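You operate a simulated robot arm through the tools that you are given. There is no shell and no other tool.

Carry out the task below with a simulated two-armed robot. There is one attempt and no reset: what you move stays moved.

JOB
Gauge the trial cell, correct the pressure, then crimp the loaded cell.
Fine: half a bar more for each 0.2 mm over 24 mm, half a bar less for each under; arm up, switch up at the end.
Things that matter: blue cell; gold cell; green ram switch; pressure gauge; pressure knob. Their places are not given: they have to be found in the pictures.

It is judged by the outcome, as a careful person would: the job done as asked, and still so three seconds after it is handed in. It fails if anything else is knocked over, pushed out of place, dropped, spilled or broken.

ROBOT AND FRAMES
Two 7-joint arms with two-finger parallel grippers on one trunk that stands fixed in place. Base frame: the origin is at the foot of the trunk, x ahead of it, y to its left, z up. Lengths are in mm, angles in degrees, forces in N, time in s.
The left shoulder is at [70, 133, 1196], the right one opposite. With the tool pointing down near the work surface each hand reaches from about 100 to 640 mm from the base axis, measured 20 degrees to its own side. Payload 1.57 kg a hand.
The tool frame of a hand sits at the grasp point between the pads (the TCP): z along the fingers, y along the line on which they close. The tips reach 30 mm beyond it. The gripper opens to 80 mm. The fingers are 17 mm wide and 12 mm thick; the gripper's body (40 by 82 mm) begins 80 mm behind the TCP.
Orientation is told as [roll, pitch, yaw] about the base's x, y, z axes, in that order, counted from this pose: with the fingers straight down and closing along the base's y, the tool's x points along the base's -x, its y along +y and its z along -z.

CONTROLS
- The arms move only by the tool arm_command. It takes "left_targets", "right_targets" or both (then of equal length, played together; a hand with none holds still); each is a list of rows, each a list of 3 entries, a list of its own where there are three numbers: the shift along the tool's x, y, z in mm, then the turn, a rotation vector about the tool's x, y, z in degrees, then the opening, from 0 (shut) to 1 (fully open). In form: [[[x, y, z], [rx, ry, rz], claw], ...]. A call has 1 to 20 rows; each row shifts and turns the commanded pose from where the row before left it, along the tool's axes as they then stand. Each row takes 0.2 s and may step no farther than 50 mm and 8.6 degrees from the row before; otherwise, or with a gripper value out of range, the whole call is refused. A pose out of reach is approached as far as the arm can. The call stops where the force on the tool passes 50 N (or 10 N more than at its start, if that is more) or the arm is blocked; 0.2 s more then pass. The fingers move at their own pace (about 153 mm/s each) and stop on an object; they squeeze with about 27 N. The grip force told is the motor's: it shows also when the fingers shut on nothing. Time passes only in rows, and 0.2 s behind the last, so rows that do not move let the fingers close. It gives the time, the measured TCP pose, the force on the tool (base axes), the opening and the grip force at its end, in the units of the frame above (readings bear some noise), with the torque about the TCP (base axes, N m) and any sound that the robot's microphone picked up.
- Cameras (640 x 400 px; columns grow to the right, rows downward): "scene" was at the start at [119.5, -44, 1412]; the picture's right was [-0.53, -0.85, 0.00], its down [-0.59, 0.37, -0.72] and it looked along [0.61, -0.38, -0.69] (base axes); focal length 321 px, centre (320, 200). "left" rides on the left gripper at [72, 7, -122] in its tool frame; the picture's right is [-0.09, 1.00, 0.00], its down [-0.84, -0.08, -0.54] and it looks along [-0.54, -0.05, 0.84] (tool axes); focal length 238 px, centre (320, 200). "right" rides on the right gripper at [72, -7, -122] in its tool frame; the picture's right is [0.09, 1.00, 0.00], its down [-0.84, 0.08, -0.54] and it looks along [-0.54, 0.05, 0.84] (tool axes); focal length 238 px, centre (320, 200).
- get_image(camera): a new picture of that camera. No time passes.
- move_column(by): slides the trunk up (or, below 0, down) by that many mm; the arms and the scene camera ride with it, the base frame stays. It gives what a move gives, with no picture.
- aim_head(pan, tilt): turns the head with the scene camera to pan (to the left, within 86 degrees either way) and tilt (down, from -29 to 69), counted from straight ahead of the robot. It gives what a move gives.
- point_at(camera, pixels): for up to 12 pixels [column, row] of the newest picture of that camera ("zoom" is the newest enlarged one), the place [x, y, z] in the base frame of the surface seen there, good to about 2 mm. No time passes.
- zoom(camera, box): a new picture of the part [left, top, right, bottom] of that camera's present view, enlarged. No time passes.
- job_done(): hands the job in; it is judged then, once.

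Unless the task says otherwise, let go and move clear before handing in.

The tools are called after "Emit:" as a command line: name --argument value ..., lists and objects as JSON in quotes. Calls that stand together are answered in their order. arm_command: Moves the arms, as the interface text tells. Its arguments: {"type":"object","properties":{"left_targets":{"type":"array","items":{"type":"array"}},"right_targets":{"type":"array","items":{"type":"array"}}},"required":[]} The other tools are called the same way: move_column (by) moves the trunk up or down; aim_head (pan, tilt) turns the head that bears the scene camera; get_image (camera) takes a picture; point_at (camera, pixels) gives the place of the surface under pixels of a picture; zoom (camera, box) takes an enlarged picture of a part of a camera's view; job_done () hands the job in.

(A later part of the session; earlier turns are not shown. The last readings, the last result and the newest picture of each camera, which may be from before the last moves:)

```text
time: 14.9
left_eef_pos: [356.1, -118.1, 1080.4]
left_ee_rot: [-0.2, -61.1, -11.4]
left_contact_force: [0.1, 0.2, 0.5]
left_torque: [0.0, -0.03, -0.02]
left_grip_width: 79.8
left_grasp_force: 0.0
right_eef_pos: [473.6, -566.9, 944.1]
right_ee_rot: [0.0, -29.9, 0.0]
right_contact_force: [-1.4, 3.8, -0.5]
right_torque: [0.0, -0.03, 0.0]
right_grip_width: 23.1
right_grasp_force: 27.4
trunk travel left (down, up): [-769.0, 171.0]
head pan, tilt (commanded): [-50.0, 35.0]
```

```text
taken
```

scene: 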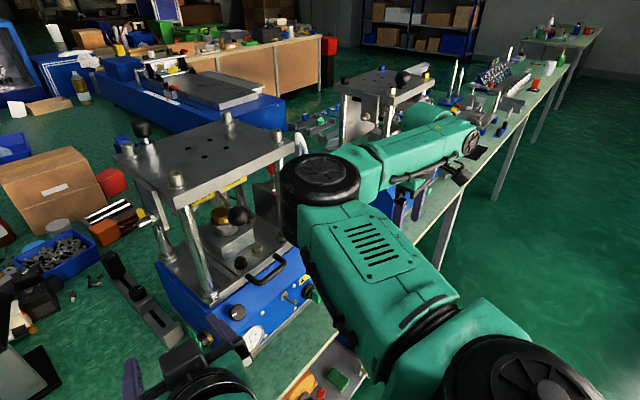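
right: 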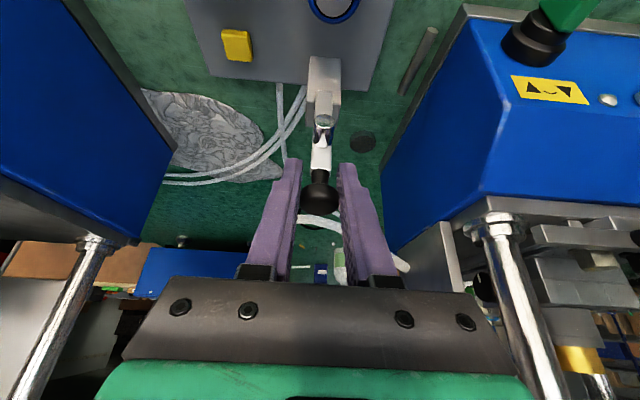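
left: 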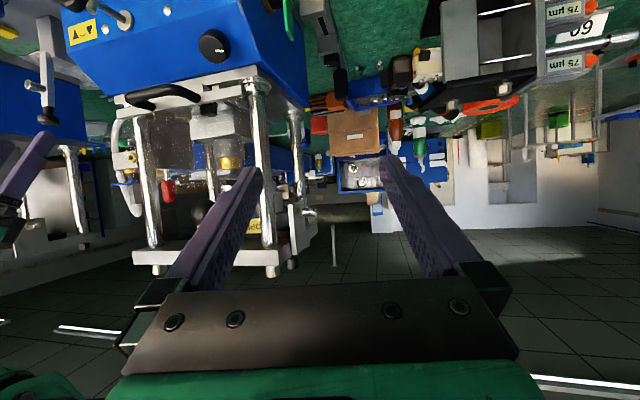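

The knob is held (23 mm, 27 N). I'll swing the lever down toward the cell in small steps along its arc, checking forces as I go.

Emit:
arm_command --right_targets '[[[10, 0, -2.9], [0, 0, 0], 0.2], [[10, 0, -2.9], [0, 0, 0], 0.2], [[10.1, 0, -0.8], [0, 0, 0], 0.2], [[10.1, 0, -0.7], [0, 0, 0], 0.2]]'

Emit:
get_image --camera "right"

Emit:
zoom --camera "left" --box '[0, 0, 120, 240]'

```text
time: 15.9
left_eef_pos: [356.0, -119.3, 1080.5]
left_ee_rot: [-0.1, -61.3, -11.5]
left_contact_force: [-0.2, 0.3, -0.5]
left_torque: [-0.01, -0.01, 0.01]
left_grip_width: 79.9
left_grasp_force: 0.1
right_eef_pos: [436.2, -567.9, 933.2]
right_ee_rot: [0.1, -30.0, 0.0]
right_contact_force: [4.0, -1.7, 3.2]
right_torque: [0.01, -0.66, -0.02]
right_grip_width: 23.1
right_grasp_force: 27.3
trunk travel left (down, up): [-769.0, 171.0]
head pan, tilt (commanded): [-50.0, 35.0]
```

```text
taken
```

right: 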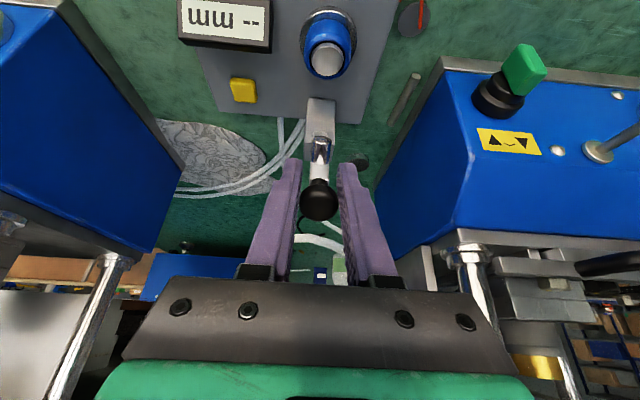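

```text
1.67 times, centred on (60, 120) of left
```

zoom: 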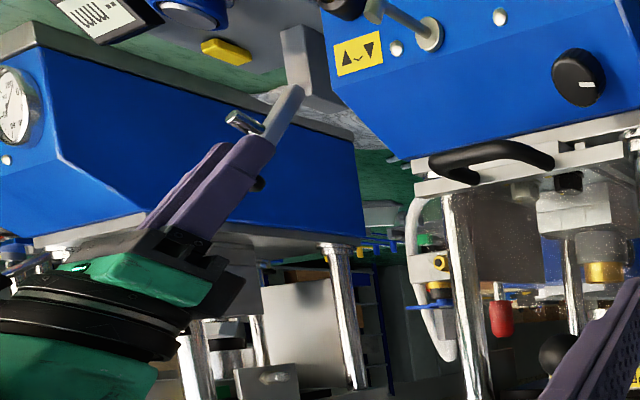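

The lever is swinging with only about 5 N, and the display still shows "-- mm". I'll continue down the arc.

Emit:
arm_command --right_targets '[[[10.1, 0, 1.2], [0, 0, 0], 0.2], [[10, 0, 1.6], [0, 0, 0], 0.2], [[9.6, 0, 3.3], [0, 0, 0], 0.2], [[9.5, 0, 3.7], [0, 0, 0], 0.2], [[8.6, 0, 5.2], [0, 0, 0], 0.2], [[8.6, 0, 5.5], [0, 0, 0], 0.2]]'

Emit:
get_image --camera "right"

Emit:
zoom --camera "left" --box '[0, 0, 120, 240]'

```text
time: 17.4
left_eef_pos: [356.9, -118.1, 1080.1]
left_ee_rot: [-0.2, -61.1, -11.5]
left_contact_force: [-0.6, 0.2, 0.6]
left_torque: [-0.05, 0.0, -0.01]
left_grip_width: 80.2
left_grasp_force: 0.1
right_eef_pos: [399.7, -567.7, 887.7]
right_ee_rot: [0.0, -30.1, 0.0]
right_contact_force: [0.1, 0.4, 0.0]
right_torque: [0.0, 0.0, 0.03]
right_grip_width: 15.7
right_grasp_force: 0.0
trunk travel left (down, up): [-769.0, 171.0]
head pan, tilt (commanded): [-50.0, 35.0]
```

```text
taken
```

right: 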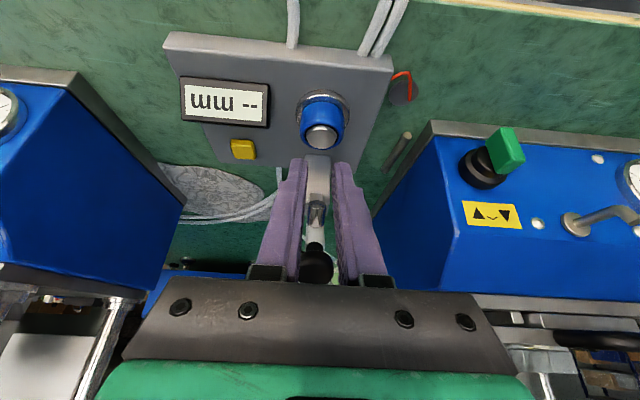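

```text
1.67 times, centred on (60, 120) of left
```

zoom: 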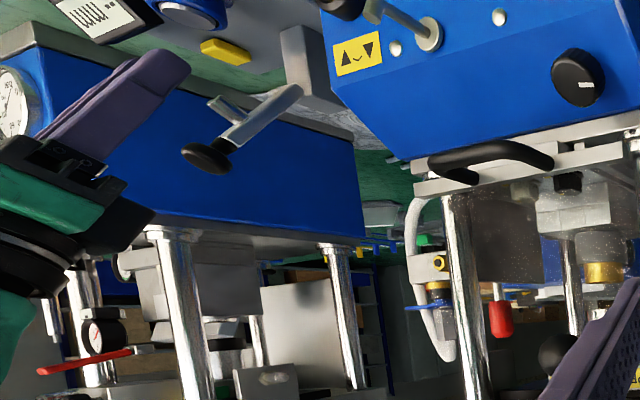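

The knob slipped out of the grip about halfway, and the lever stays put leaning toward the robot. I'll measure where it is now, then push it down from above with closed fingers.

Emit:
point_at --camera "right" --pixels '[[316, 262], [316, 250], [316, 235], [317, 210], [318, 170], [318, 135]]'

Emit:
point_at --camera "left" --pixels '[[-1, 0], [46, 60], [52, 55], [56, 50]]'

```text
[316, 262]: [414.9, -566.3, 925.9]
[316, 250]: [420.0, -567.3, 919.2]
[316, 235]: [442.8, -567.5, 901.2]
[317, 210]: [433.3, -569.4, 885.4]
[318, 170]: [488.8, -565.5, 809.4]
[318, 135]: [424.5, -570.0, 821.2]
```

```text
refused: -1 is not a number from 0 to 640
```

The lever now leans at about 45° (knob near (416,−566,918)) and holds by friction. I'll back the fingers off, close them, set a 15° tilt and place the tips just above the bar on its hinge side.

Emit:
arm_command --right_targets '[[[0, 0, -30], [0, 0, 0], 0.2], [[0, 0, -30], [0, 0, 0], 0.1], [[0, 0, -30], [0, 0, 0], 0], [[0, 0, 0], [0, 7.5, 0], 0], [[0, 0, 0], [0, 7.5, 0], 0], [[-37, 0, 0], [0, 0, 0], 0], [[-36.5, 0, 0], [0, 0, 0], 0], [[0, 0, 0], [0, 0, 0], 0]]'

Emit:
get_image --camera "right"

Emit:
zoom --camera "left" --box '[0, 0, 120, 240]'

```text
time: 19.1
left_eef_pos: [355.6, -118.0, 1081.1]
left_ee_rot: [-0.2, -61.2, -11.5]
left_contact_force: [0.3, 0.0, -0.1]
left_torque: [0.0, 0.05, 0.0]
left_grip_width: 80.0
left_grasp_force: 0.1
right_eef_pos: [424.6, -568.1, 982.2]
right_ee_rot: [0.1, -15.0, -0.1]
right_contact_force: [-1.0, 0.4, -0.3]
right_torque: [-0.01, 0.01, -0.08]
right_grip_width: 0.1
right_grasp_force: 21.7
trunk travel left (down, up): [-769.0, 171.0]
head pan, tilt (commanded): [-50.0, 35.0]
```

```text
taken
```

right: 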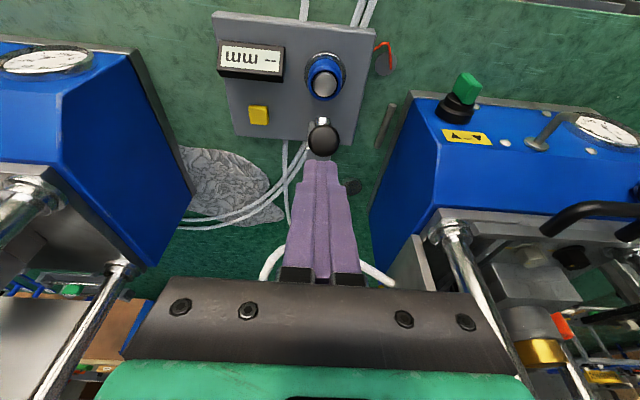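

```text
1.67 times, centred on (60, 120) of left
```

zoom: 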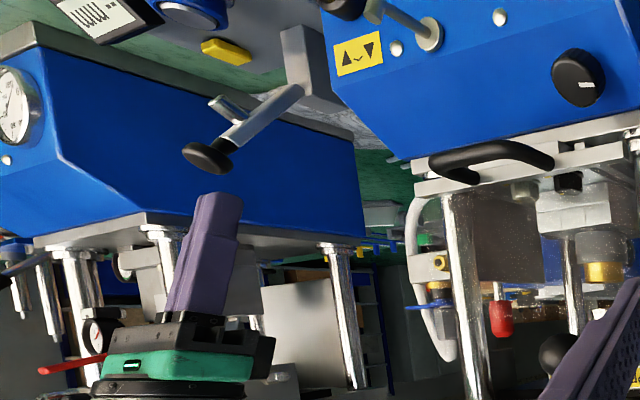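

The closed fingertips hover just above the lever, and the knob shows at (323,138) in the right picture. I'll check its position, then press straight down.

Emit:
point_at --camera "right" --pixels '[[323, 130], [323, 140], [323, 148], [310, 138], [337, 138], [322, 152], [323, 120]]'

Emit:
arm_command --right_targets '[[[0.5, 0, 14.5], [0, 0, 0], 0], [[2.6, 0, 9.7], [0, 0, 0], 0], [[2.6, 0, 9.7], [0, 0, 0], 0], [[0, 0, 0], [0, 0, 0], 0]]'

Emit:
get_image --camera "right"

Emit:
zoom --camera "left" --box '[0, 0, 120, 240]'

```text
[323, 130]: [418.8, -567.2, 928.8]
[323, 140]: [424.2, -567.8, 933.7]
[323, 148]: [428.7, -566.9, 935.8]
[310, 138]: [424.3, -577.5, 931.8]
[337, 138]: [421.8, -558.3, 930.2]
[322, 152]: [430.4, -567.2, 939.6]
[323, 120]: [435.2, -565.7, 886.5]
```

```text
time: 20.3
left_eef_pos: [354.8, -114.5, 1081.5]
left_ee_rot: [-0.4, -61.3, -11.1]
left_contact_force: [0.4, -0.5, -1.3]
left_torque: [-0.01, 0.02, -0.01]
left_grip_width: 80.3
left_grasp_force: 0.1
right_eef_pos: [428.3, -566.7, 951.3]
right_ee_rot: [-0.5, -14.8, 0.2]
right_contact_force: [-0.1, -0.7, 0.4]
right_torque: [-0.01, 0.01, 0.01]
right_grip_width: 0.0
right_grasp_force: 20.7
trunk travel left (down, up): [-769.0, 171.0]
head pan, tilt (commanded): [-50.0, 35.0]
stopped in row 4 (right hand): the force on the tool passed its limit at 51 N (the readings are from after the stop); the commanded pose is now the measured one
```

```text
taken
```

right: 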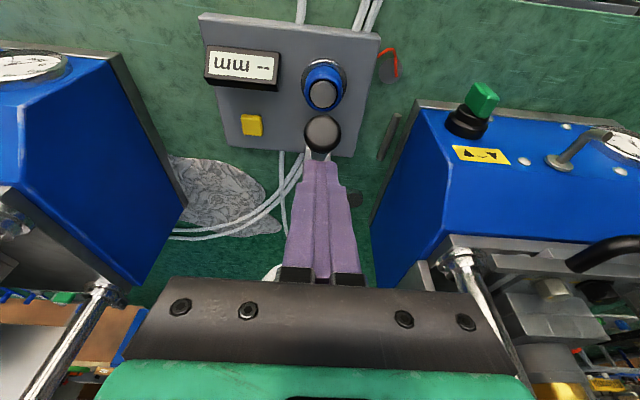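

```text
1.67 times, centred on (60, 120) of left
```

zoom: 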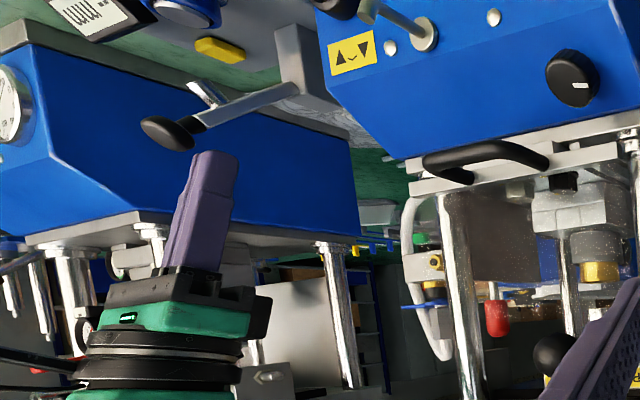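

The push tripped the 50 N limit just as the lever let go, and it now leans further down (about 65°). I'll check that the stand didn't shift and find the knob again.

Emit:
point_at --camera "right" --pixels '[[323, 130], [323, 140], [323, 148], [252, 124], [245, 68], [205, 17], [375, 35], [315, 155], [309, 133], [339, 133]]'

Emit:
arm_command --right_targets '[[[0, 0, -5], [0, 0, 0], 0]]'

```text
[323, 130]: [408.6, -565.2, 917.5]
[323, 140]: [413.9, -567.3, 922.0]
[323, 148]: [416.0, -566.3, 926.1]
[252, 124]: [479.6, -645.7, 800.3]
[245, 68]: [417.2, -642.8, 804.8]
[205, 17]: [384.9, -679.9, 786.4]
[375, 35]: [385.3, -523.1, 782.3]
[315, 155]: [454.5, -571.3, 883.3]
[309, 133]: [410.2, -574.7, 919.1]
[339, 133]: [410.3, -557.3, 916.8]
```

```text
time: 20.7
left_eef_pos: [353.5, -116.9, 1081.1]
left_ee_rot: [-0.2, -61.4, -11.3]
left_contact_force: [-0.2, 0.0, 0.3]
left_torque: [0.01, -0.01, 0.0]
left_grip_width: 80.1
left_grasp_force: 0.1
right_eef_pos: [421.4, -569.3, 957.0]
right_ee_rot: [-0.5, -15.0, -0.1]
right_contact_force: [-0.7, 0.4, 0.5]
right_torque: [0.01, -0.06, 0.01]
right_grip_width: 0.1
right_grasp_force: 21.6
trunk travel left (down, up): [-769.0, 171.0]
head pan, tilt (commanded): [-50.0, 35.0]
```

The stand hasn't moved; the lever is at about 47° (knob end face near (412,−566,920)). Pushing straight down mostly loads the hinge, so I'll put the fingertips behind the bar and sweep it toward me and down.

Emit:
arm_command --right_targets '[[[-26, 2, 7], [0, 0, 0], 0], [[4, 0, 13], [0, 0, 0], 0], [[4, 0, 13], [0, 0, 0], 0], [[0, 0, 0], [0, 0, 0], 0]]'

Emit:
get_image --camera "right"

Emit:
zoom --camera "left" --box '[0, 0, 120, 240]'

```text
time: 21.7
left_eef_pos: [356.9, -117.2, 1080.7]
left_ee_rot: [-0.2, -61.2, -11.3]
left_contact_force: [-0.1, -0.6, 0.0]
left_torque: [0.01, -0.01, 0.01]
left_grip_width: 80.2
left_grasp_force: 0.0
right_eef_pos: [452.2, -570.2, 925.5]
right_ee_rot: [-0.4, -14.8, -0.2]
right_contact_force: [0.4, 0.3, 0.4]
right_torque: [0.0, 0.02, -0.02]
right_grip_width: 0.0
right_grasp_force: 21.0
trunk travel left (down, up): [-769.0, 171.0]
head pan, tilt (commanded): [-50.0, 35.0]
```

```text
taken
```

right: 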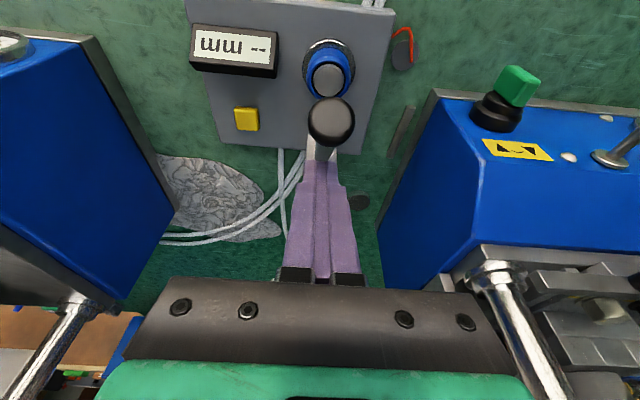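

```text
1.67 times, centred on (60, 120) of left
```

zoom: 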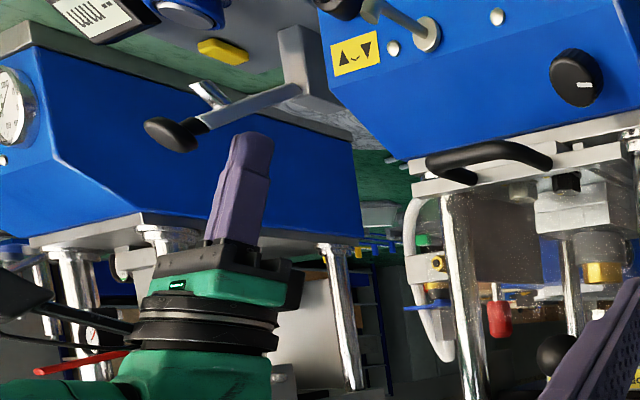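

The fingertips are behind the knob, just above the bar. I'll sweep along the arc toward the robot and down.

Emit:
arm_command --right_targets '[[[9, 1, 0], [0, 0, 0], 0], [[9, 1, 0], [0, 0, 0], 0], [[7, 0, 4], [0, 0, 0], 0], [[6, 0, 6], [0, 0, 0], 0]]'

Emit:
get_image --camera "right"

Emit:
zoom --camera "left" --box '[0, 0, 120, 240]'

```text
time: 22.7
left_eef_pos: [357.5, -118.9, 1081.4]
left_ee_rot: [-0.2, -61.1, -11.4]
left_contact_force: [-0.5, 0.5, 0.3]
left_torque: [0.05, 0.0, 0.0]
left_grip_width: 80.2
left_grasp_force: 0.0
right_eef_pos: [425.1, -566.6, 909.6]
right_ee_rot: [-0.4, -14.8, -0.1]
right_contact_force: [-0.7, -0.4, 0.4]
right_torque: [-0.04, -0.02, 0.0]
right_grip_width: 0.0
right_grasp_force: 21.0
trunk travel left (down, up): [-769.0, 171.0]
head pan, tilt (commanded): [-50.0, 35.0]
```

```text
taken
```

right: 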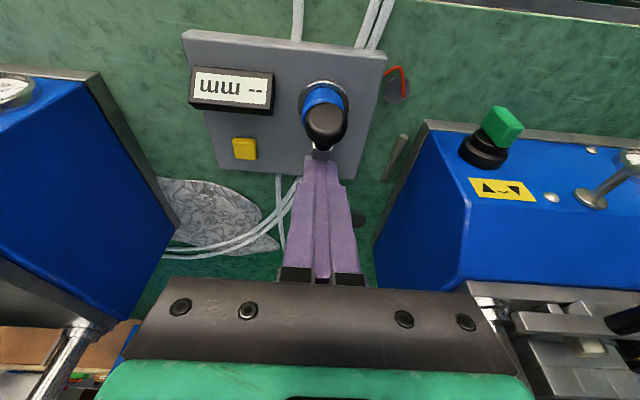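

```text
1.67 times, centred on (60, 120) of left
```

zoom: 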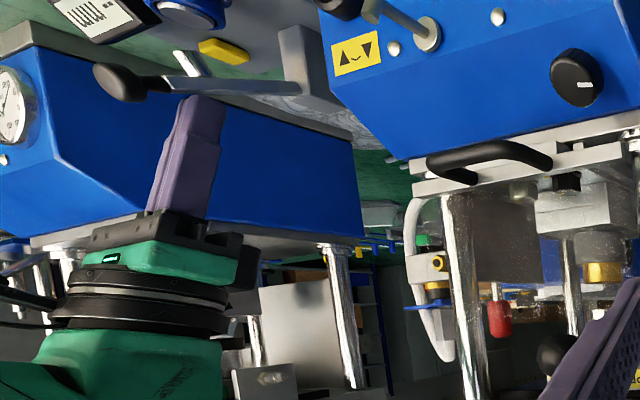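

The lever follows easily now and is nearly level, with the plunger just over the blue cell. I'll continue in small steps until it rests on the cell.

Emit:
arm_command --right_targets '[[[5, 0, 6], [0, 0, 0], 0], [[4, 0, 6], [0, 0, 0], 0], [[2.5, 0, 5], [0, 0, 0], 0]]'

Emit:
get_image --camera "right"

Emit:
zoom --camera "left" --box '[0, 0, 120, 240]'

```text
time: 23.5
left_eef_pos: [356.4, -116.3, 1080.7]
left_ee_rot: [-0.2, -61.2, -11.4]
left_contact_force: [-0.4, -0.5, -0.8]
left_torque: [0.04, 0.01, -0.02]
left_grip_width: 79.5
left_grasp_force: 0.1
right_eef_pos: [418.3, -565.3, 891.1]
right_ee_rot: [-0.3, -14.8, -0.1]
right_contact_force: [0.2, 0.7, -0.1]
right_torque: [0.01, 0.02, 0.04]
right_grip_width: 0.1
right_grasp_force: 21.4
trunk travel left (down, up): [-769.0, 171.0]
head pan, tilt (commanded): [-50.0, 35.0]
```

```text
taken
```

right: 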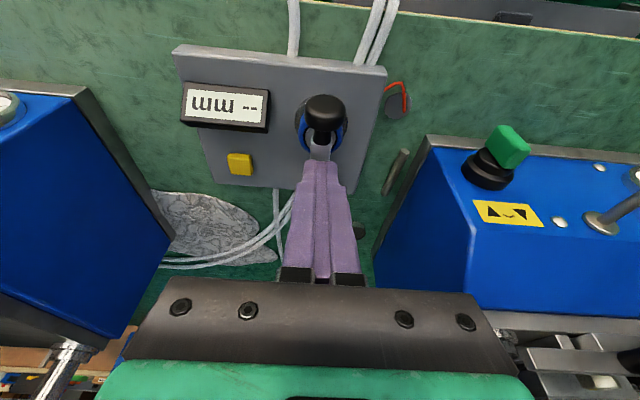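

```text
1.67 times, centred on (60, 120) of left
```

zoom: 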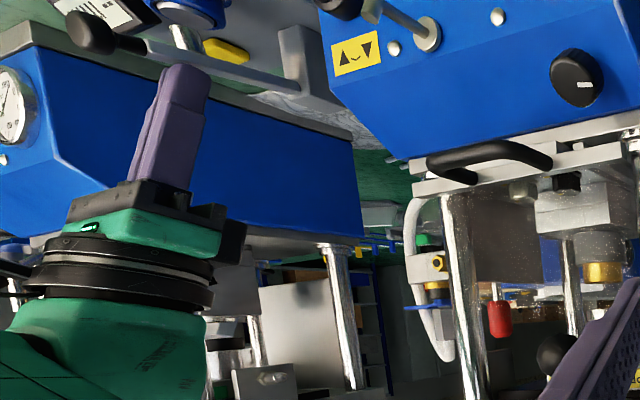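

The lever is almost level and the plunger is close to the cell; the display still shows "--". I'll lower a few millimetres more.

Emit:
arm_command --right_targets '[[[1.2, 0, 3], [0, 0, 0], 0], [[1, 0, 3], [0, 0, 0], 0], [[0, 0, 0], [0, 0, 0], 0]]'

Emit:
get_image --camera "right"

Emit:
zoom --camera "left" --box '[0, 0, 120, 240]'

```text
time: 24.3
left_eef_pos: [356.4, -116.4, 1080.9]
left_ee_rot: [-0.2, -61.2, -11.4]
left_contact_force: [-0.1, -0.7, 0.4]
left_torque: [0.05, -0.02, -0.01]
left_grip_width: 80.0
left_grasp_force: 0.0
right_eef_pos: [417.3, -567.0, 883.9]
right_ee_rot: [-0.5, -14.7, -0.2]
right_contact_force: [-0.4, -0.9, -1.0]
right_torque: [-0.04, 0.04, 0.0]
right_grip_width: 0.1
right_grasp_force: 21.7
trunk travel left (down, up): [-769.0, 171.0]
head pan, tilt (commanded): [-50.0, 35.0]
```

```text
taken
```

right: 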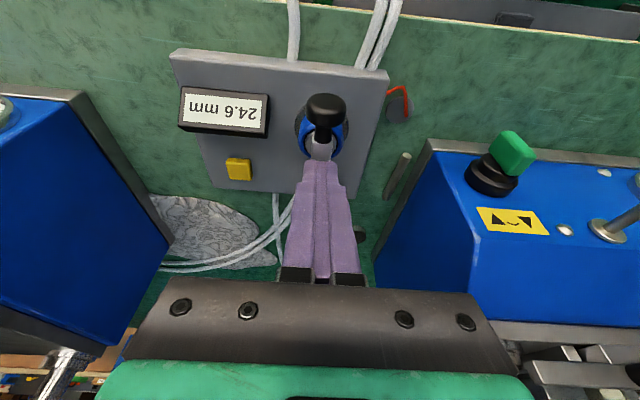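

```text
1.67 times, centred on (60, 120) of left
```

zoom: 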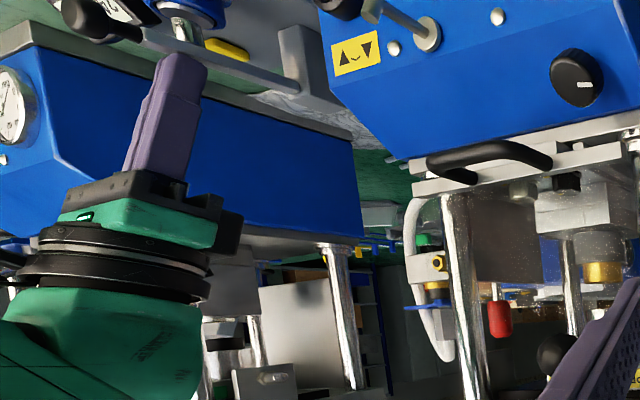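

The display at (224,110) now reads a value, "24.6 mm" upside-down. I'll zoom in to read it exactly, then lift the fingertips clear and re-read, to make sure the lever rests on its own.

Emit:
zoom --camera "right" --box '[175, 80, 275, 140]'

Emit:
arm_command --right_targets '[[[0, 0, -10], [0, 0, 0], 0], [[0, 0, -15], [0, 0, 0], 0], [[0, 0, 0], [0, 0, 0], 0], [[0, 0, 0], [0, 0, 0], 0], [[0, 0, 0], [0, 0, 0], 0], [[0, 0, 0], [0, 0, 0], 0], [[0, 0, 0], [0, 0, 0], 0]]'

Emit:
zoom --camera "right" --box '[160, 40, 400, 190]'

```text
6.40 times, centred on (225, 110) of right
```

zoom: 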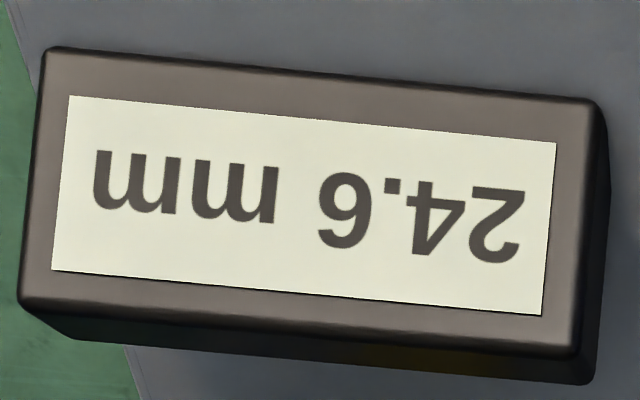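

```text
time: 25.9
left_eef_pos: [357.0, -117.4, 1079.3]
left_ee_rot: [-0.2, -61.2, -11.4]
left_contact_force: [0.3, -0.3, 1.4]
left_torque: [-0.03, 0.0, 0.0]
left_grip_width: 80.0
left_grasp_force: 0.0
right_eef_pos: [411.3, -565.1, 907.5]
right_ee_rot: [-0.5, -14.9, 0.0]
right_contact_force: [-0.4, 0.1, 0.5]
right_torque: [0.0, 0.03, 0.02]
right_grip_width: 0.1
right_grasp_force: 21.5
trunk travel left (down, up): [-769.0, 171.0]
head pan, tilt (commanded): [-50.0, 35.0]
```

```text
2.67 times, centred on (280, 115) of right
```

zoom: 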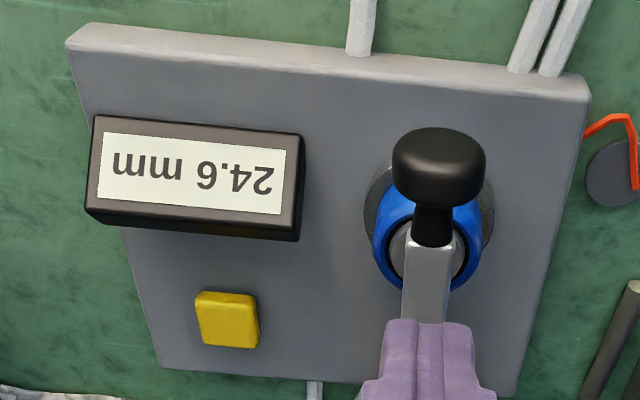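

The reading holds with the fingers clear: "24.6 mm" upside-down. I'll zoom in tightly on the last digit to be sure it is a 6 and not a 9.

Emit:
zoom --camera "right" --box '[222, 90, 272, 122]'

Emit:
zoom --camera "right" --box '[225, 98, 250, 114]'

```text
12.50 times, centred on (247, 106) of right
```

zoom: 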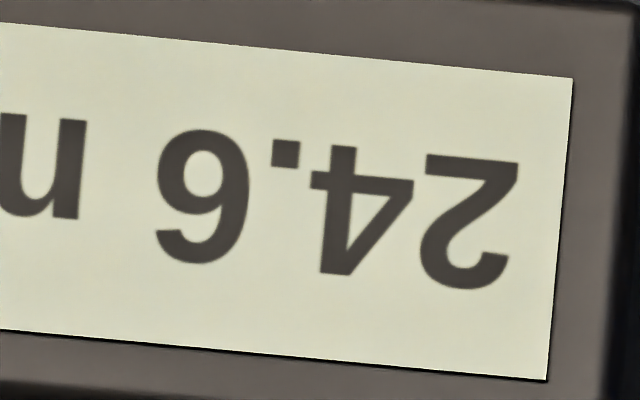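

```text
16.00 times, centred on (238, 106) of right
```

zoom: 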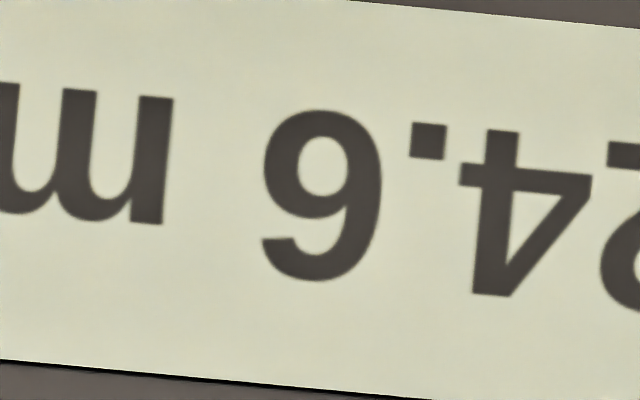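

The last glyph has its loop at the top in the upside-down view, so the reading is 24.6 mm: 0.6 over, which is +1.5 bar. Next I raise the gauge arm again, so I'll measure the knob where it now rests.

Emit:
get_image --camera "right"

Emit:
point_at --camera "right" --pixels '[[324, 92], [324, 100], [324, 108], [311, 102], [337, 102], [323, 120], [321, 145], [325, 88], [345, 110], [300, 110]]'

```text
taken
```

right: 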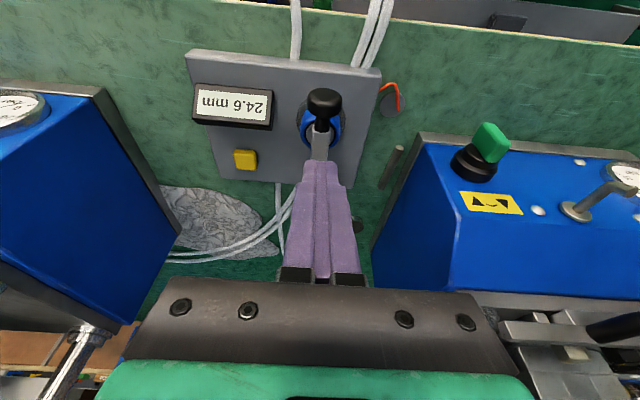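

```text
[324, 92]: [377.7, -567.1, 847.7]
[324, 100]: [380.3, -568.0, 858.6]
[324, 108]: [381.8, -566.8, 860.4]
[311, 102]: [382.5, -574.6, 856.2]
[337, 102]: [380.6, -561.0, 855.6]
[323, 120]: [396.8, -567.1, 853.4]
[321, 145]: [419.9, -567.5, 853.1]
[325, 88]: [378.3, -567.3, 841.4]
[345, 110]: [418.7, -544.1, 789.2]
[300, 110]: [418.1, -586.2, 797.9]
```

The knob's end face is at x ≈ 378, z ≈ 848. I'll back off, tip the hand to 45°, and bring the closed fingers in under the knob from the robot side to lift the arm.

Emit:
arm_command --right_targets '[[[39, 0, -10.5], [0, 0, 0], 0], [[39, 0, -10.5], [0, 0, 0], 0], [[0, 0, 0], [0, -7.5, 0], 0], [[0, 0, 0], [0, -7.5, 0], 0], [[0, 0, 0], [0, -7.5, 0], 0], [[0, 0, 0], [0, -7.5, 0], 0], [[15, -1, 25], [0, 0, 0], 0], [[0, 0, 0], [0, 0, 0], 0]]'

Emit:
get_image --camera "right"

Emit:
get_image --camera "left"

```text
time: 27.7
left_eef_pos: [356.9, -117.7, 1080.5]
left_ee_rot: [-0.2, -61.2, -11.4]
left_contact_force: [-0.5, -0.3, 0.5]
left_torque: [-0.04, -0.02, 0.02]
left_grip_width: 80.0
left_grasp_force: 0.1
right_eef_pos: [337.7, -568.1, 880.7]
right_ee_rot: [-0.6, -44.8, 0.3]
right_contact_force: [0.1, 0.2, 0.1]
right_torque: [-0.03, 0.01, 0.01]
right_grip_width: 0.1
right_grasp_force: 20.9
trunk travel left (down, up): [-769.0, 171.0]
head pan, tilt (commanded): [-50.0, 35.0]
```

```text
taken
```

right: 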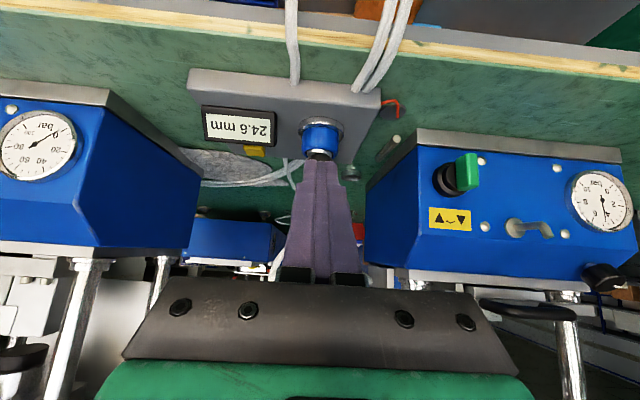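

```text
taken
```

left: 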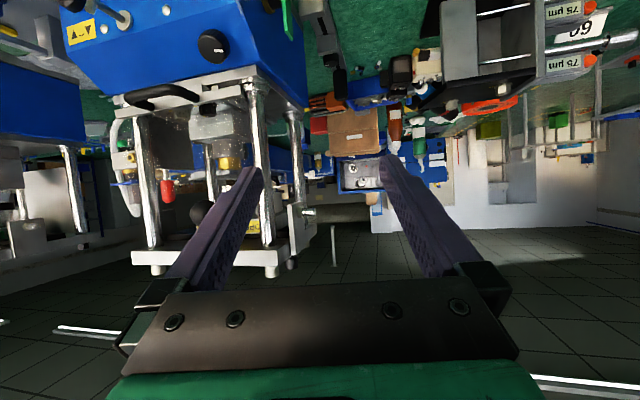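

The right camera now sees the pressure gauge at (603,200) nearly face-on, so I'll read it here, along with the switch. Fingers are still clear of the knob.

Emit:
zoom --camera "right" --box '[565, 165, 640, 240]'

Emit:
zoom --camera "right" --box '[415, 135, 535, 245]'

Emit:
point_at --camera "right" --pixels '[[318, 158], [313, 155], [325, 155], [380, 190], [375, 175], [466, 170], [440, 180], [500, 190], [420, 150], [560, 150], [560, 265], [420, 255]]'

```text
5.33 times, centred on (602, 202) of right
```

zoom: 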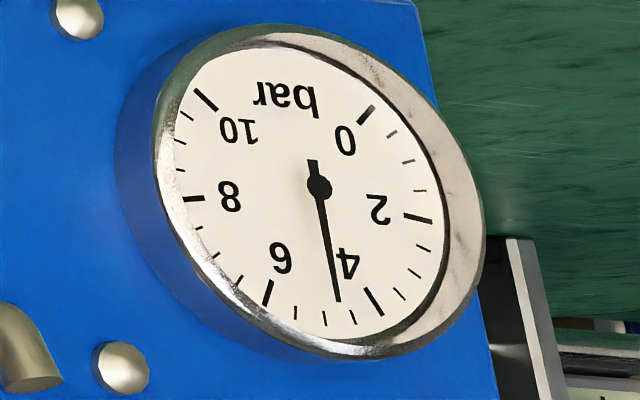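

```text
3.64 times, centred on (475, 190) of right
```

zoom: 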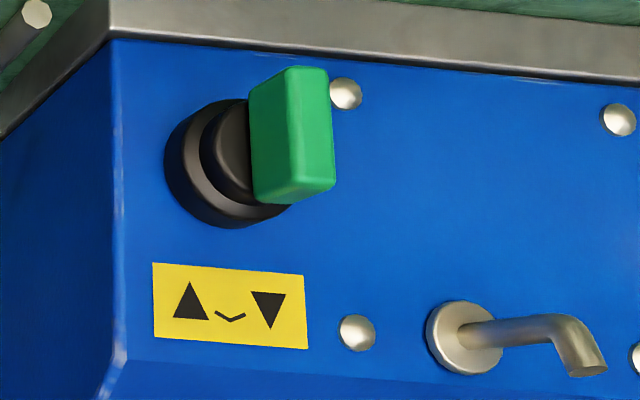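

```text
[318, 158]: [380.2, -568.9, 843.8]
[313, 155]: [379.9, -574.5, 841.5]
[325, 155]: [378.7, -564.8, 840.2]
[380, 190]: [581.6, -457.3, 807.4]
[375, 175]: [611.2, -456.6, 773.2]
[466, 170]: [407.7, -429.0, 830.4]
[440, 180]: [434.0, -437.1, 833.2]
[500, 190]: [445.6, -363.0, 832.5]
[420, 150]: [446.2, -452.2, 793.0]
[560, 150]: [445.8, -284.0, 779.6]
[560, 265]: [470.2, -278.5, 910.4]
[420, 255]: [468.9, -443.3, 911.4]
```

The gauge reads 5.0 bar once the slanted view is allowed for (the needle lines up with the middle tick between 4 and 6), so the target is 6.5 bar. The switch's label shows ▲ on the left and ▼ on the right when seen upright. I'll now bring the fingers down in front of and below the knob.

Emit:
arm_command --right_targets '[[[14, 0, 22], [0, 0, 0], 0], [[13, 0, 22], [0, 0, 0], 0], [[0, 0, 0], [0, 0, 0], 0]]'

Emit:
get_image --camera "right"

```text
time: 28.5
left_eef_pos: [356.0, -116.0, 1081.5]
left_ee_rot: [-0.2, -61.2, -11.5]
left_contact_force: [0.1, 0.2, -0.2]
left_torque: [0.02, 0.01, 0.03]
left_grip_width: 80.0
left_grasp_force: 0.0
right_eef_pos: [348.0, -568.3, 831.4]
right_ee_rot: [-0.6, -44.8, 0.3]
right_contact_force: [0.8, -0.2, 0.0]
right_torque: [-0.02, -0.04, -0.02]
right_grip_width: 0.0
right_grasp_force: 21.3
trunk travel left (down, up): [-769.0, 171.0]
head pan, tilt (commanded): [-50.0, 35.0]
```

```text
taken
```

right: 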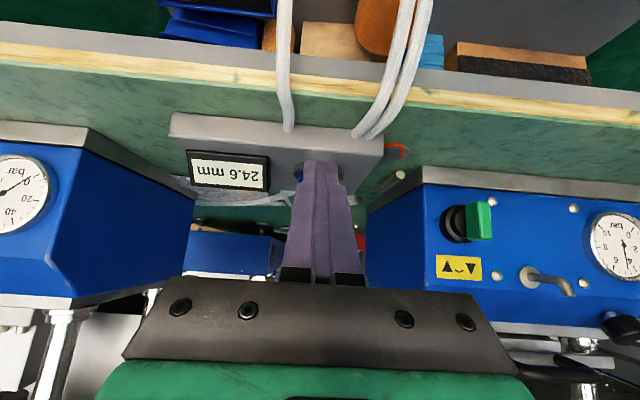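

The fingers are under the knob. I'll lift along the arc in small steps.

Emit:
arm_command --right_targets '[[[-12.7, 0, 1.4], [0, 0, 0], 0], [[-11.3, 0, -8.5], [0, 0, 0], 0], [[-10.6, 0, -9.2], [0, 0, 0], 0]]'

Emit:
get_image --camera "right"

Emit:
zoom --camera "left" --box '[0, 0, 120, 140]'

```text
time: 29.3
left_eef_pos: [356.8, -117.4, 1079.8]
left_ee_rot: [-0.3, -61.2, -11.3]
left_contact_force: [-0.6, -0.2, -0.3]
left_torque: [-0.05, -0.01, 0.05]
left_grip_width: 79.9
left_grasp_force: 0.1
right_eef_pos: [360.2, -568.2, 865.1]
right_ee_rot: [-0.6, -44.7, 0.1]
right_contact_force: [0.2, 0.5, 0.2]
right_torque: [0.03, -0.05, 0.03]
right_grip_width: 0.0
right_grasp_force: 21.6
trunk travel left (down, up): [-769.0, 171.0]
head pan, tilt (commanded): [-50.0, 35.0]
```

```text
taken
```

right: 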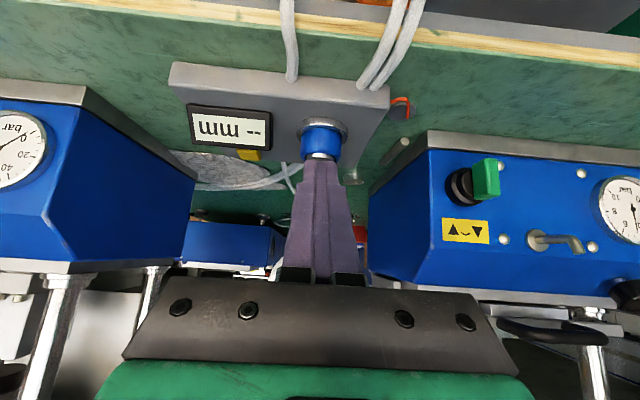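

```text
2.86 times, centred on (60, 70) of left
```

zoom: 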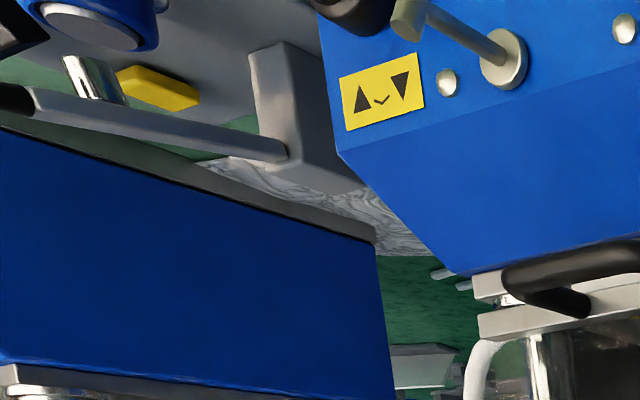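

The lever is lifting freely (display back to "-- mm", forces near zero). I'll continue up the arc.

Emit:
arm_command --right_targets '[[[-13.4, 0, -7.8], [0, 0, 0], 0], [[-13.4, 0, -7.8], [0, 0, 0], 0], [[-13.4, 0, -3.5], [0, 0, 0], 0], [[-13.4, 0, -3.5], [0, 0, 0], 0]]'

Emit:
get_image --camera "right"

Emit:
zoom --camera "left" --box '[0, 0, 120, 140]'

```text
time: 30.3
left_eef_pos: [357.2, -117.5, 1080.9]
left_ee_rot: [-0.2, -61.2, -11.3]
left_contact_force: [0.3, -0.3, 0.3]
left_torque: [-0.02, 0.01, 0.02]
left_grip_width: 80.0
left_grasp_force: 0.1
right_eef_pos: [382.9, -566.5, 921.4]
right_ee_rot: [-0.7, -44.8, 0.2]
right_contact_force: [0.1, -0.5, -0.6]
right_torque: [-0.02, -0.01, 0.0]
right_grip_width: 0.0
right_grasp_force: 20.9
trunk travel left (down, up): [-769.0, 171.0]
head pan, tilt (commanded): [-50.0, 35.0]
```

```text
taken
```

right: 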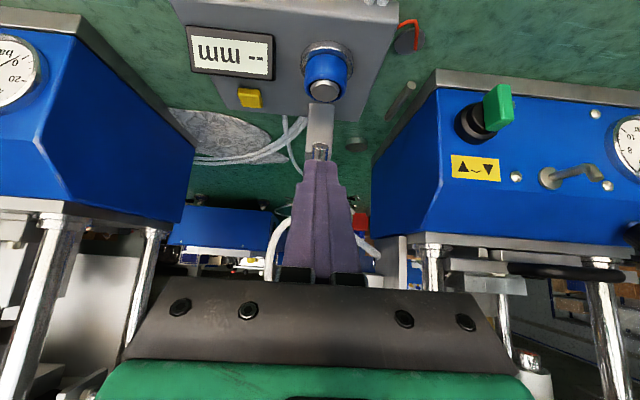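

```text
2.86 times, centred on (60, 70) of left
```

zoom: 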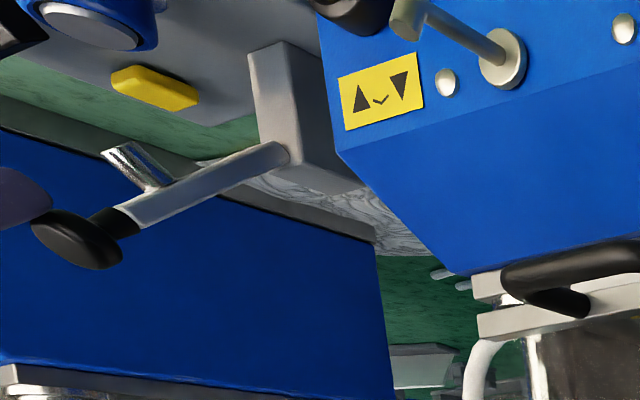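

The lever is at about 45°, following well. I'll push on toward upright.

Emit:
arm_command --right_targets '[[[-13.4, 0, 0.7], [0, 0, 0], 0], [[-13.4, 0, 0.7], [0, 0, 0], 0], [[-13.5, 0, 3.9], [0, 0, 0], 0], [[-10, 0, 3], [0, 0, 0], 0]]'

Emit:
get_image --camera "right"

Emit:
zoom --camera "left" --box '[0, 0, 120, 140]'

```text
time: 31.3
left_eef_pos: [356.3, -116.7, 1080.4]
left_ee_rot: [-0.2, -61.2, -11.5]
left_contact_force: [0.3, -0.5, 0.2]
left_torque: [0.01, -0.02, 0.03]
left_grip_width: 79.7
left_grasp_force: 0.1
right_eef_pos: [425.7, -567.5, 949.2]
right_ee_rot: [-0.5, -44.7, 0.2]
right_contact_force: [-1.2, -0.4, -0.5]
right_torque: [0.02, 0.06, -0.01]
right_grip_width: 0.2
right_grasp_force: 20.7
trunk travel left (down, up): [-769.0, 171.0]
head pan, tilt (commanded): [-50.0, 35.0]
```

```text
taken
```

right: 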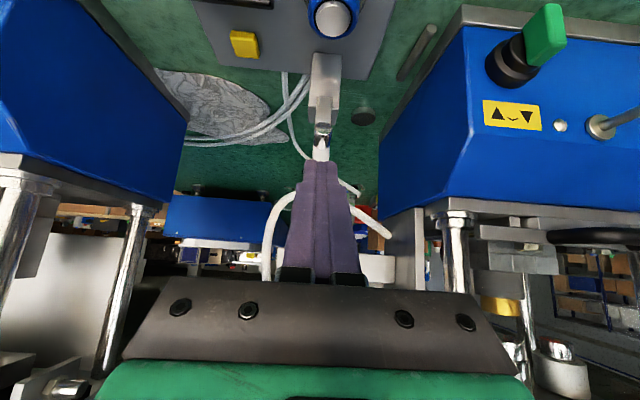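

```text
2.86 times, centred on (60, 70) of left
```

zoom: 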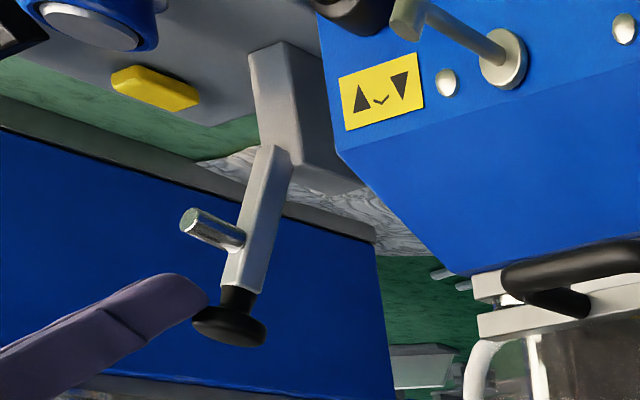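

The lever is about 15° short of its original upright position (compare the first side view). I'll push it gently forward the rest of the way.

Emit:
arm_command --right_targets '[[[-6, 0, 4.5], [0, 0, 0], 0], [[-6, 0, 4.5], [0, 0, 0], 0]]'

Emit:
zoom --camera "left" --box '[0, 0, 120, 140]'

```text
time: 31.9
left_eef_pos: [355.7, -116.1, 1080.5]
left_ee_rot: [-0.2, -61.3, -11.4]
left_contact_force: [-0.2, 0.5, 0.0]
left_torque: [0.01, 0.0, -0.01]
left_grip_width: 80.0
left_grasp_force: 0.0
right_eef_pos: [441.3, -567.9, 950.9]
right_ee_rot: [-0.6, -44.8, 0.3]
right_contact_force: [0.2, 0.2, -0.8]
right_torque: [-0.01, 0.0, 0.01]
right_grip_width: 0.0
right_grasp_force: 21.7
trunk travel left (down, up): [-769.0, 171.0]
head pan, tilt (commanded): [-50.0, 35.0]
```

```text
2.86 times, centred on (60, 70) of left
```

zoom: 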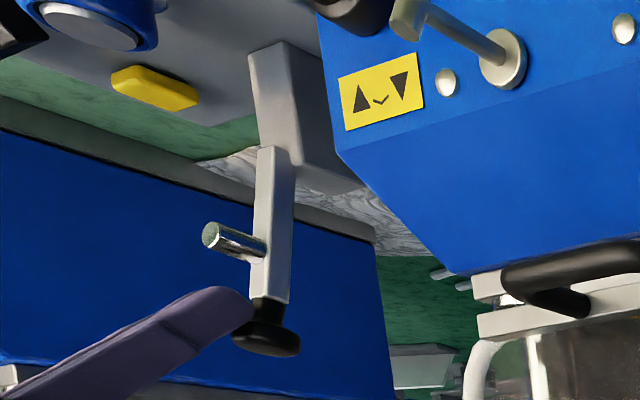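

It's close: the knob is at zoom (265,340) against (287,345) originally. I'll nudge it a few millimetres more.

Emit:
arm_command --right_targets '[[[-3, 0, 2.5], [0, 0, 0], 0], [[-3, 0, 2.5], [0, 0, 0], 0]]'

Emit:
zoom --camera "left" --box '[0, 0, 120, 140]'

```text
time: 32.5
left_eef_pos: [355.7, -117.9, 1080.3]
left_ee_rot: [-0.2, -61.2, -11.3]
left_contact_force: [0.5, -0.8, -0.1]
left_torque: [0.01, 0.0, -0.03]
left_grip_width: 79.7
left_grasp_force: 0.0
right_eef_pos: [447.2, -566.6, 952.0]
right_ee_rot: [-0.6, -44.8, 0.2]
right_contact_force: [0.2, 0.2, -0.9]
right_torque: [0.01, 0.0, 0.0]
right_grip_width: 0.0
right_grasp_force: 21.1
trunk travel left (down, up): [-769.0, 171.0]
head pan, tilt (commanded): [-50.0, 35.0]
```

```text
2.86 times, centred on (60, 70) of left
```

zoom: 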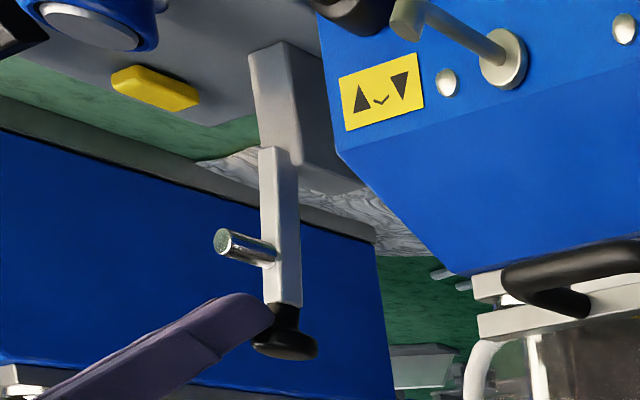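

The gauge arm now matches its original upright pose. I'll back the right fingers away from it and measure the sloped face around the pressure knob from the left camera.

Emit:
arm_command --right_targets '[[[12, 0, 0], [0, 0, 0], 0], [[25, 0, -20], [0, 0, 0], 0], [[0, 0, -45], [0, 0, 0], 0], [[0, 0, -45], [0, 0, 0], 0]]'

Emit:
get_image --camera "left"

Emit:
get_image --camera "right"

Emit:
point_at --camera "left" --pixels '[[212, 45], [205, 48], [150, 50], [180, 75], [240, 55], [235, 20], [180, 20], [105, 60], [130, 30], [240, 70]]'

```text
time: 33.5
left_eef_pos: [355.1, -116.3, 1080.7]
left_ee_rot: [-0.3, -61.3, -11.4]
left_contact_force: [0.1, -1.5, -0.2]
left_torque: [-0.01, 0.01, -0.02]
left_grip_width: 79.8
left_grasp_force: 0.0
right_eef_pos: [344.0, -564.6, 1005.1]
right_ee_rot: [-0.6, -44.9, 0.3]
right_contact_force: [-0.3, 0.1, 0.5]
right_torque: [-0.04, 0.01, -0.02]
right_grip_width: 0.0
right_grasp_force: 21.3
trunk travel left (down, up): [-769.0, 171.0]
head pan, tilt (commanded): [-50.0, 35.0]
```

```text
taken
```

left: 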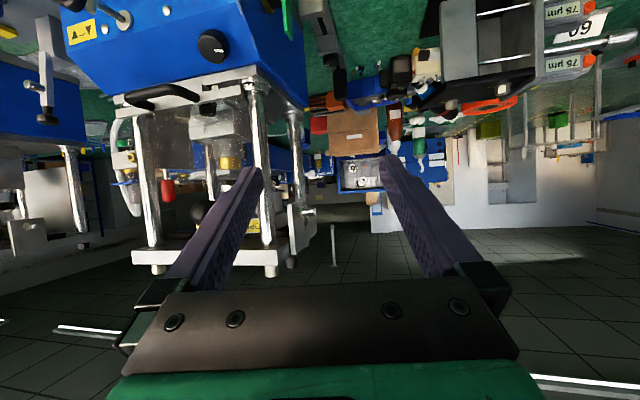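

```text
taken
```

right: 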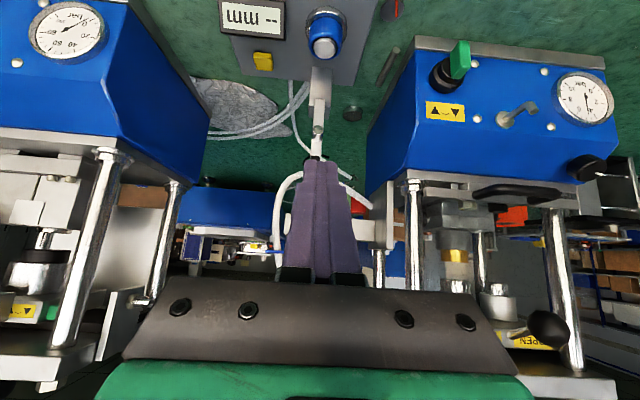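

```text
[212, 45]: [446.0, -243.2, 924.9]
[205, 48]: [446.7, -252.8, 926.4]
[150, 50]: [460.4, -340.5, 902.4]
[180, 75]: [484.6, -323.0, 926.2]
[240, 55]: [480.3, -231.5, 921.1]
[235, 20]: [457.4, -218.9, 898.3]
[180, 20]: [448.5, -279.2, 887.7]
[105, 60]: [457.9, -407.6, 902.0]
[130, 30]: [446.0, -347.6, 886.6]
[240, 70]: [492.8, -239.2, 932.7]
```

The sloped face is at 45° (normal toward me and up) and the knob stands about 27 mm off it at roughly (446,−247,926). I'll zoom to find its exact centre and the nearby handle, and shift the left hand aside to make room.

Emit:
arm_command --left_targets '[[[0, 40, 0], [0, 0, 0], 1], [[0, 40, 0], [0, 0, 0], 1], [[0, 0, 0], [0, 0, 0], 1]]'

Emit:
get_image --camera "left"

Emit:
zoom --camera "left" --box '[60, 0, 260, 125]'

Emit:
zoom --camera "right" --box '[430, 50, 630, 220]'

```text
time: 34.3
left_eef_pos: [372.0, -39.3, 1077.7]
left_ee_rot: [0.0, -61.2, -11.5]
left_contact_force: [0.4, 0.0, -0.3]
left_torque: [0.0, 0.02, 0.0]
left_grip_width: 80.2
left_grasp_force: 0.0
right_eef_pos: [345.3, -568.1, 1004.1]
right_ee_rot: [-0.4, -44.8, 0.2]
right_contact_force: [-0.4, 0.4, -0.3]
right_torque: [-0.01, 0.0, 0.02]
right_grip_width: 0.0
right_grasp_force: 21.9
trunk travel left (down, up): [-769.0, 171.0]
head pan, tilt (commanded): [-50.0, 35.0]
```

```text
taken
```

left: 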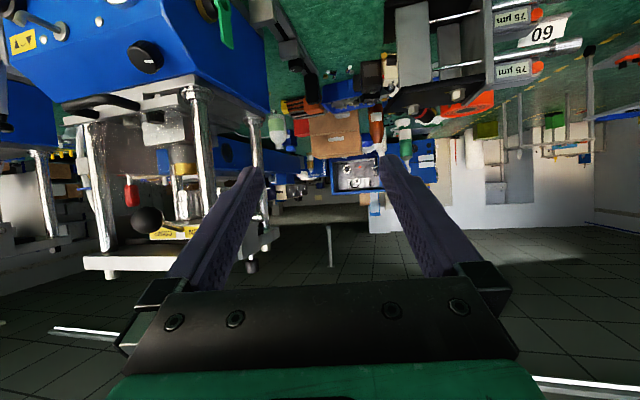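

```text
3.20 times, centred on (160, 62) of left
```

zoom: 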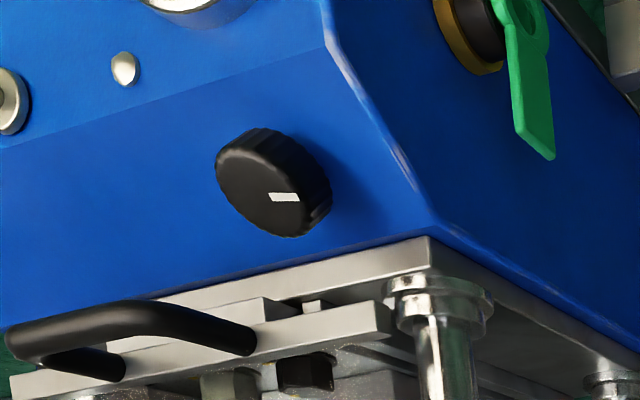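

```text
2.35 times, centred on (530, 135) of right
```

zoom: 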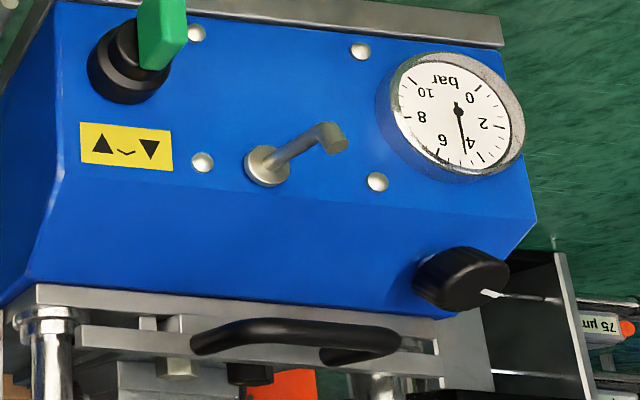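

The knob's white mark points to the robot's left (9 o'clock). I'll zoom again on the left view and take knob-face and handle points from that enlarged picture.

Emit:
zoom --camera "left" --box '[110, 30, 180, 80]'

Emit:
point_at --camera "left" --pixels '[[142, 58], [130, 52], [154, 68], [140, 46], [148, 72], [110, 98], [75, 98], [138, 100], [100, 112], [225, 20], [165, 60], [130, 80]]'

```text
8.00 times, centred on (145, 55) of left
```

zoom: 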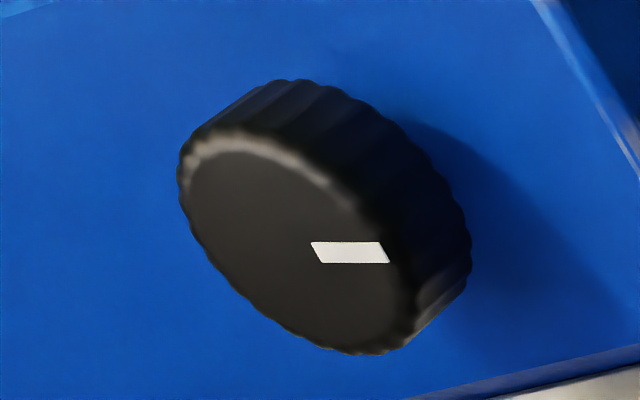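

```text
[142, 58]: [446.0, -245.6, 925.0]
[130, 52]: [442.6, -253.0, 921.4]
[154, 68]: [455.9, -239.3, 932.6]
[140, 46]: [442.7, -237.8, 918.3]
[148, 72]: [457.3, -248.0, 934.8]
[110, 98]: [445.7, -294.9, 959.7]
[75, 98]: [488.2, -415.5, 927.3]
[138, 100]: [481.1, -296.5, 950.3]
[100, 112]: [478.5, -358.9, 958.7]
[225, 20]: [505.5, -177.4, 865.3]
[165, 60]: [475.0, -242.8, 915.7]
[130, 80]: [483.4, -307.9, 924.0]
```

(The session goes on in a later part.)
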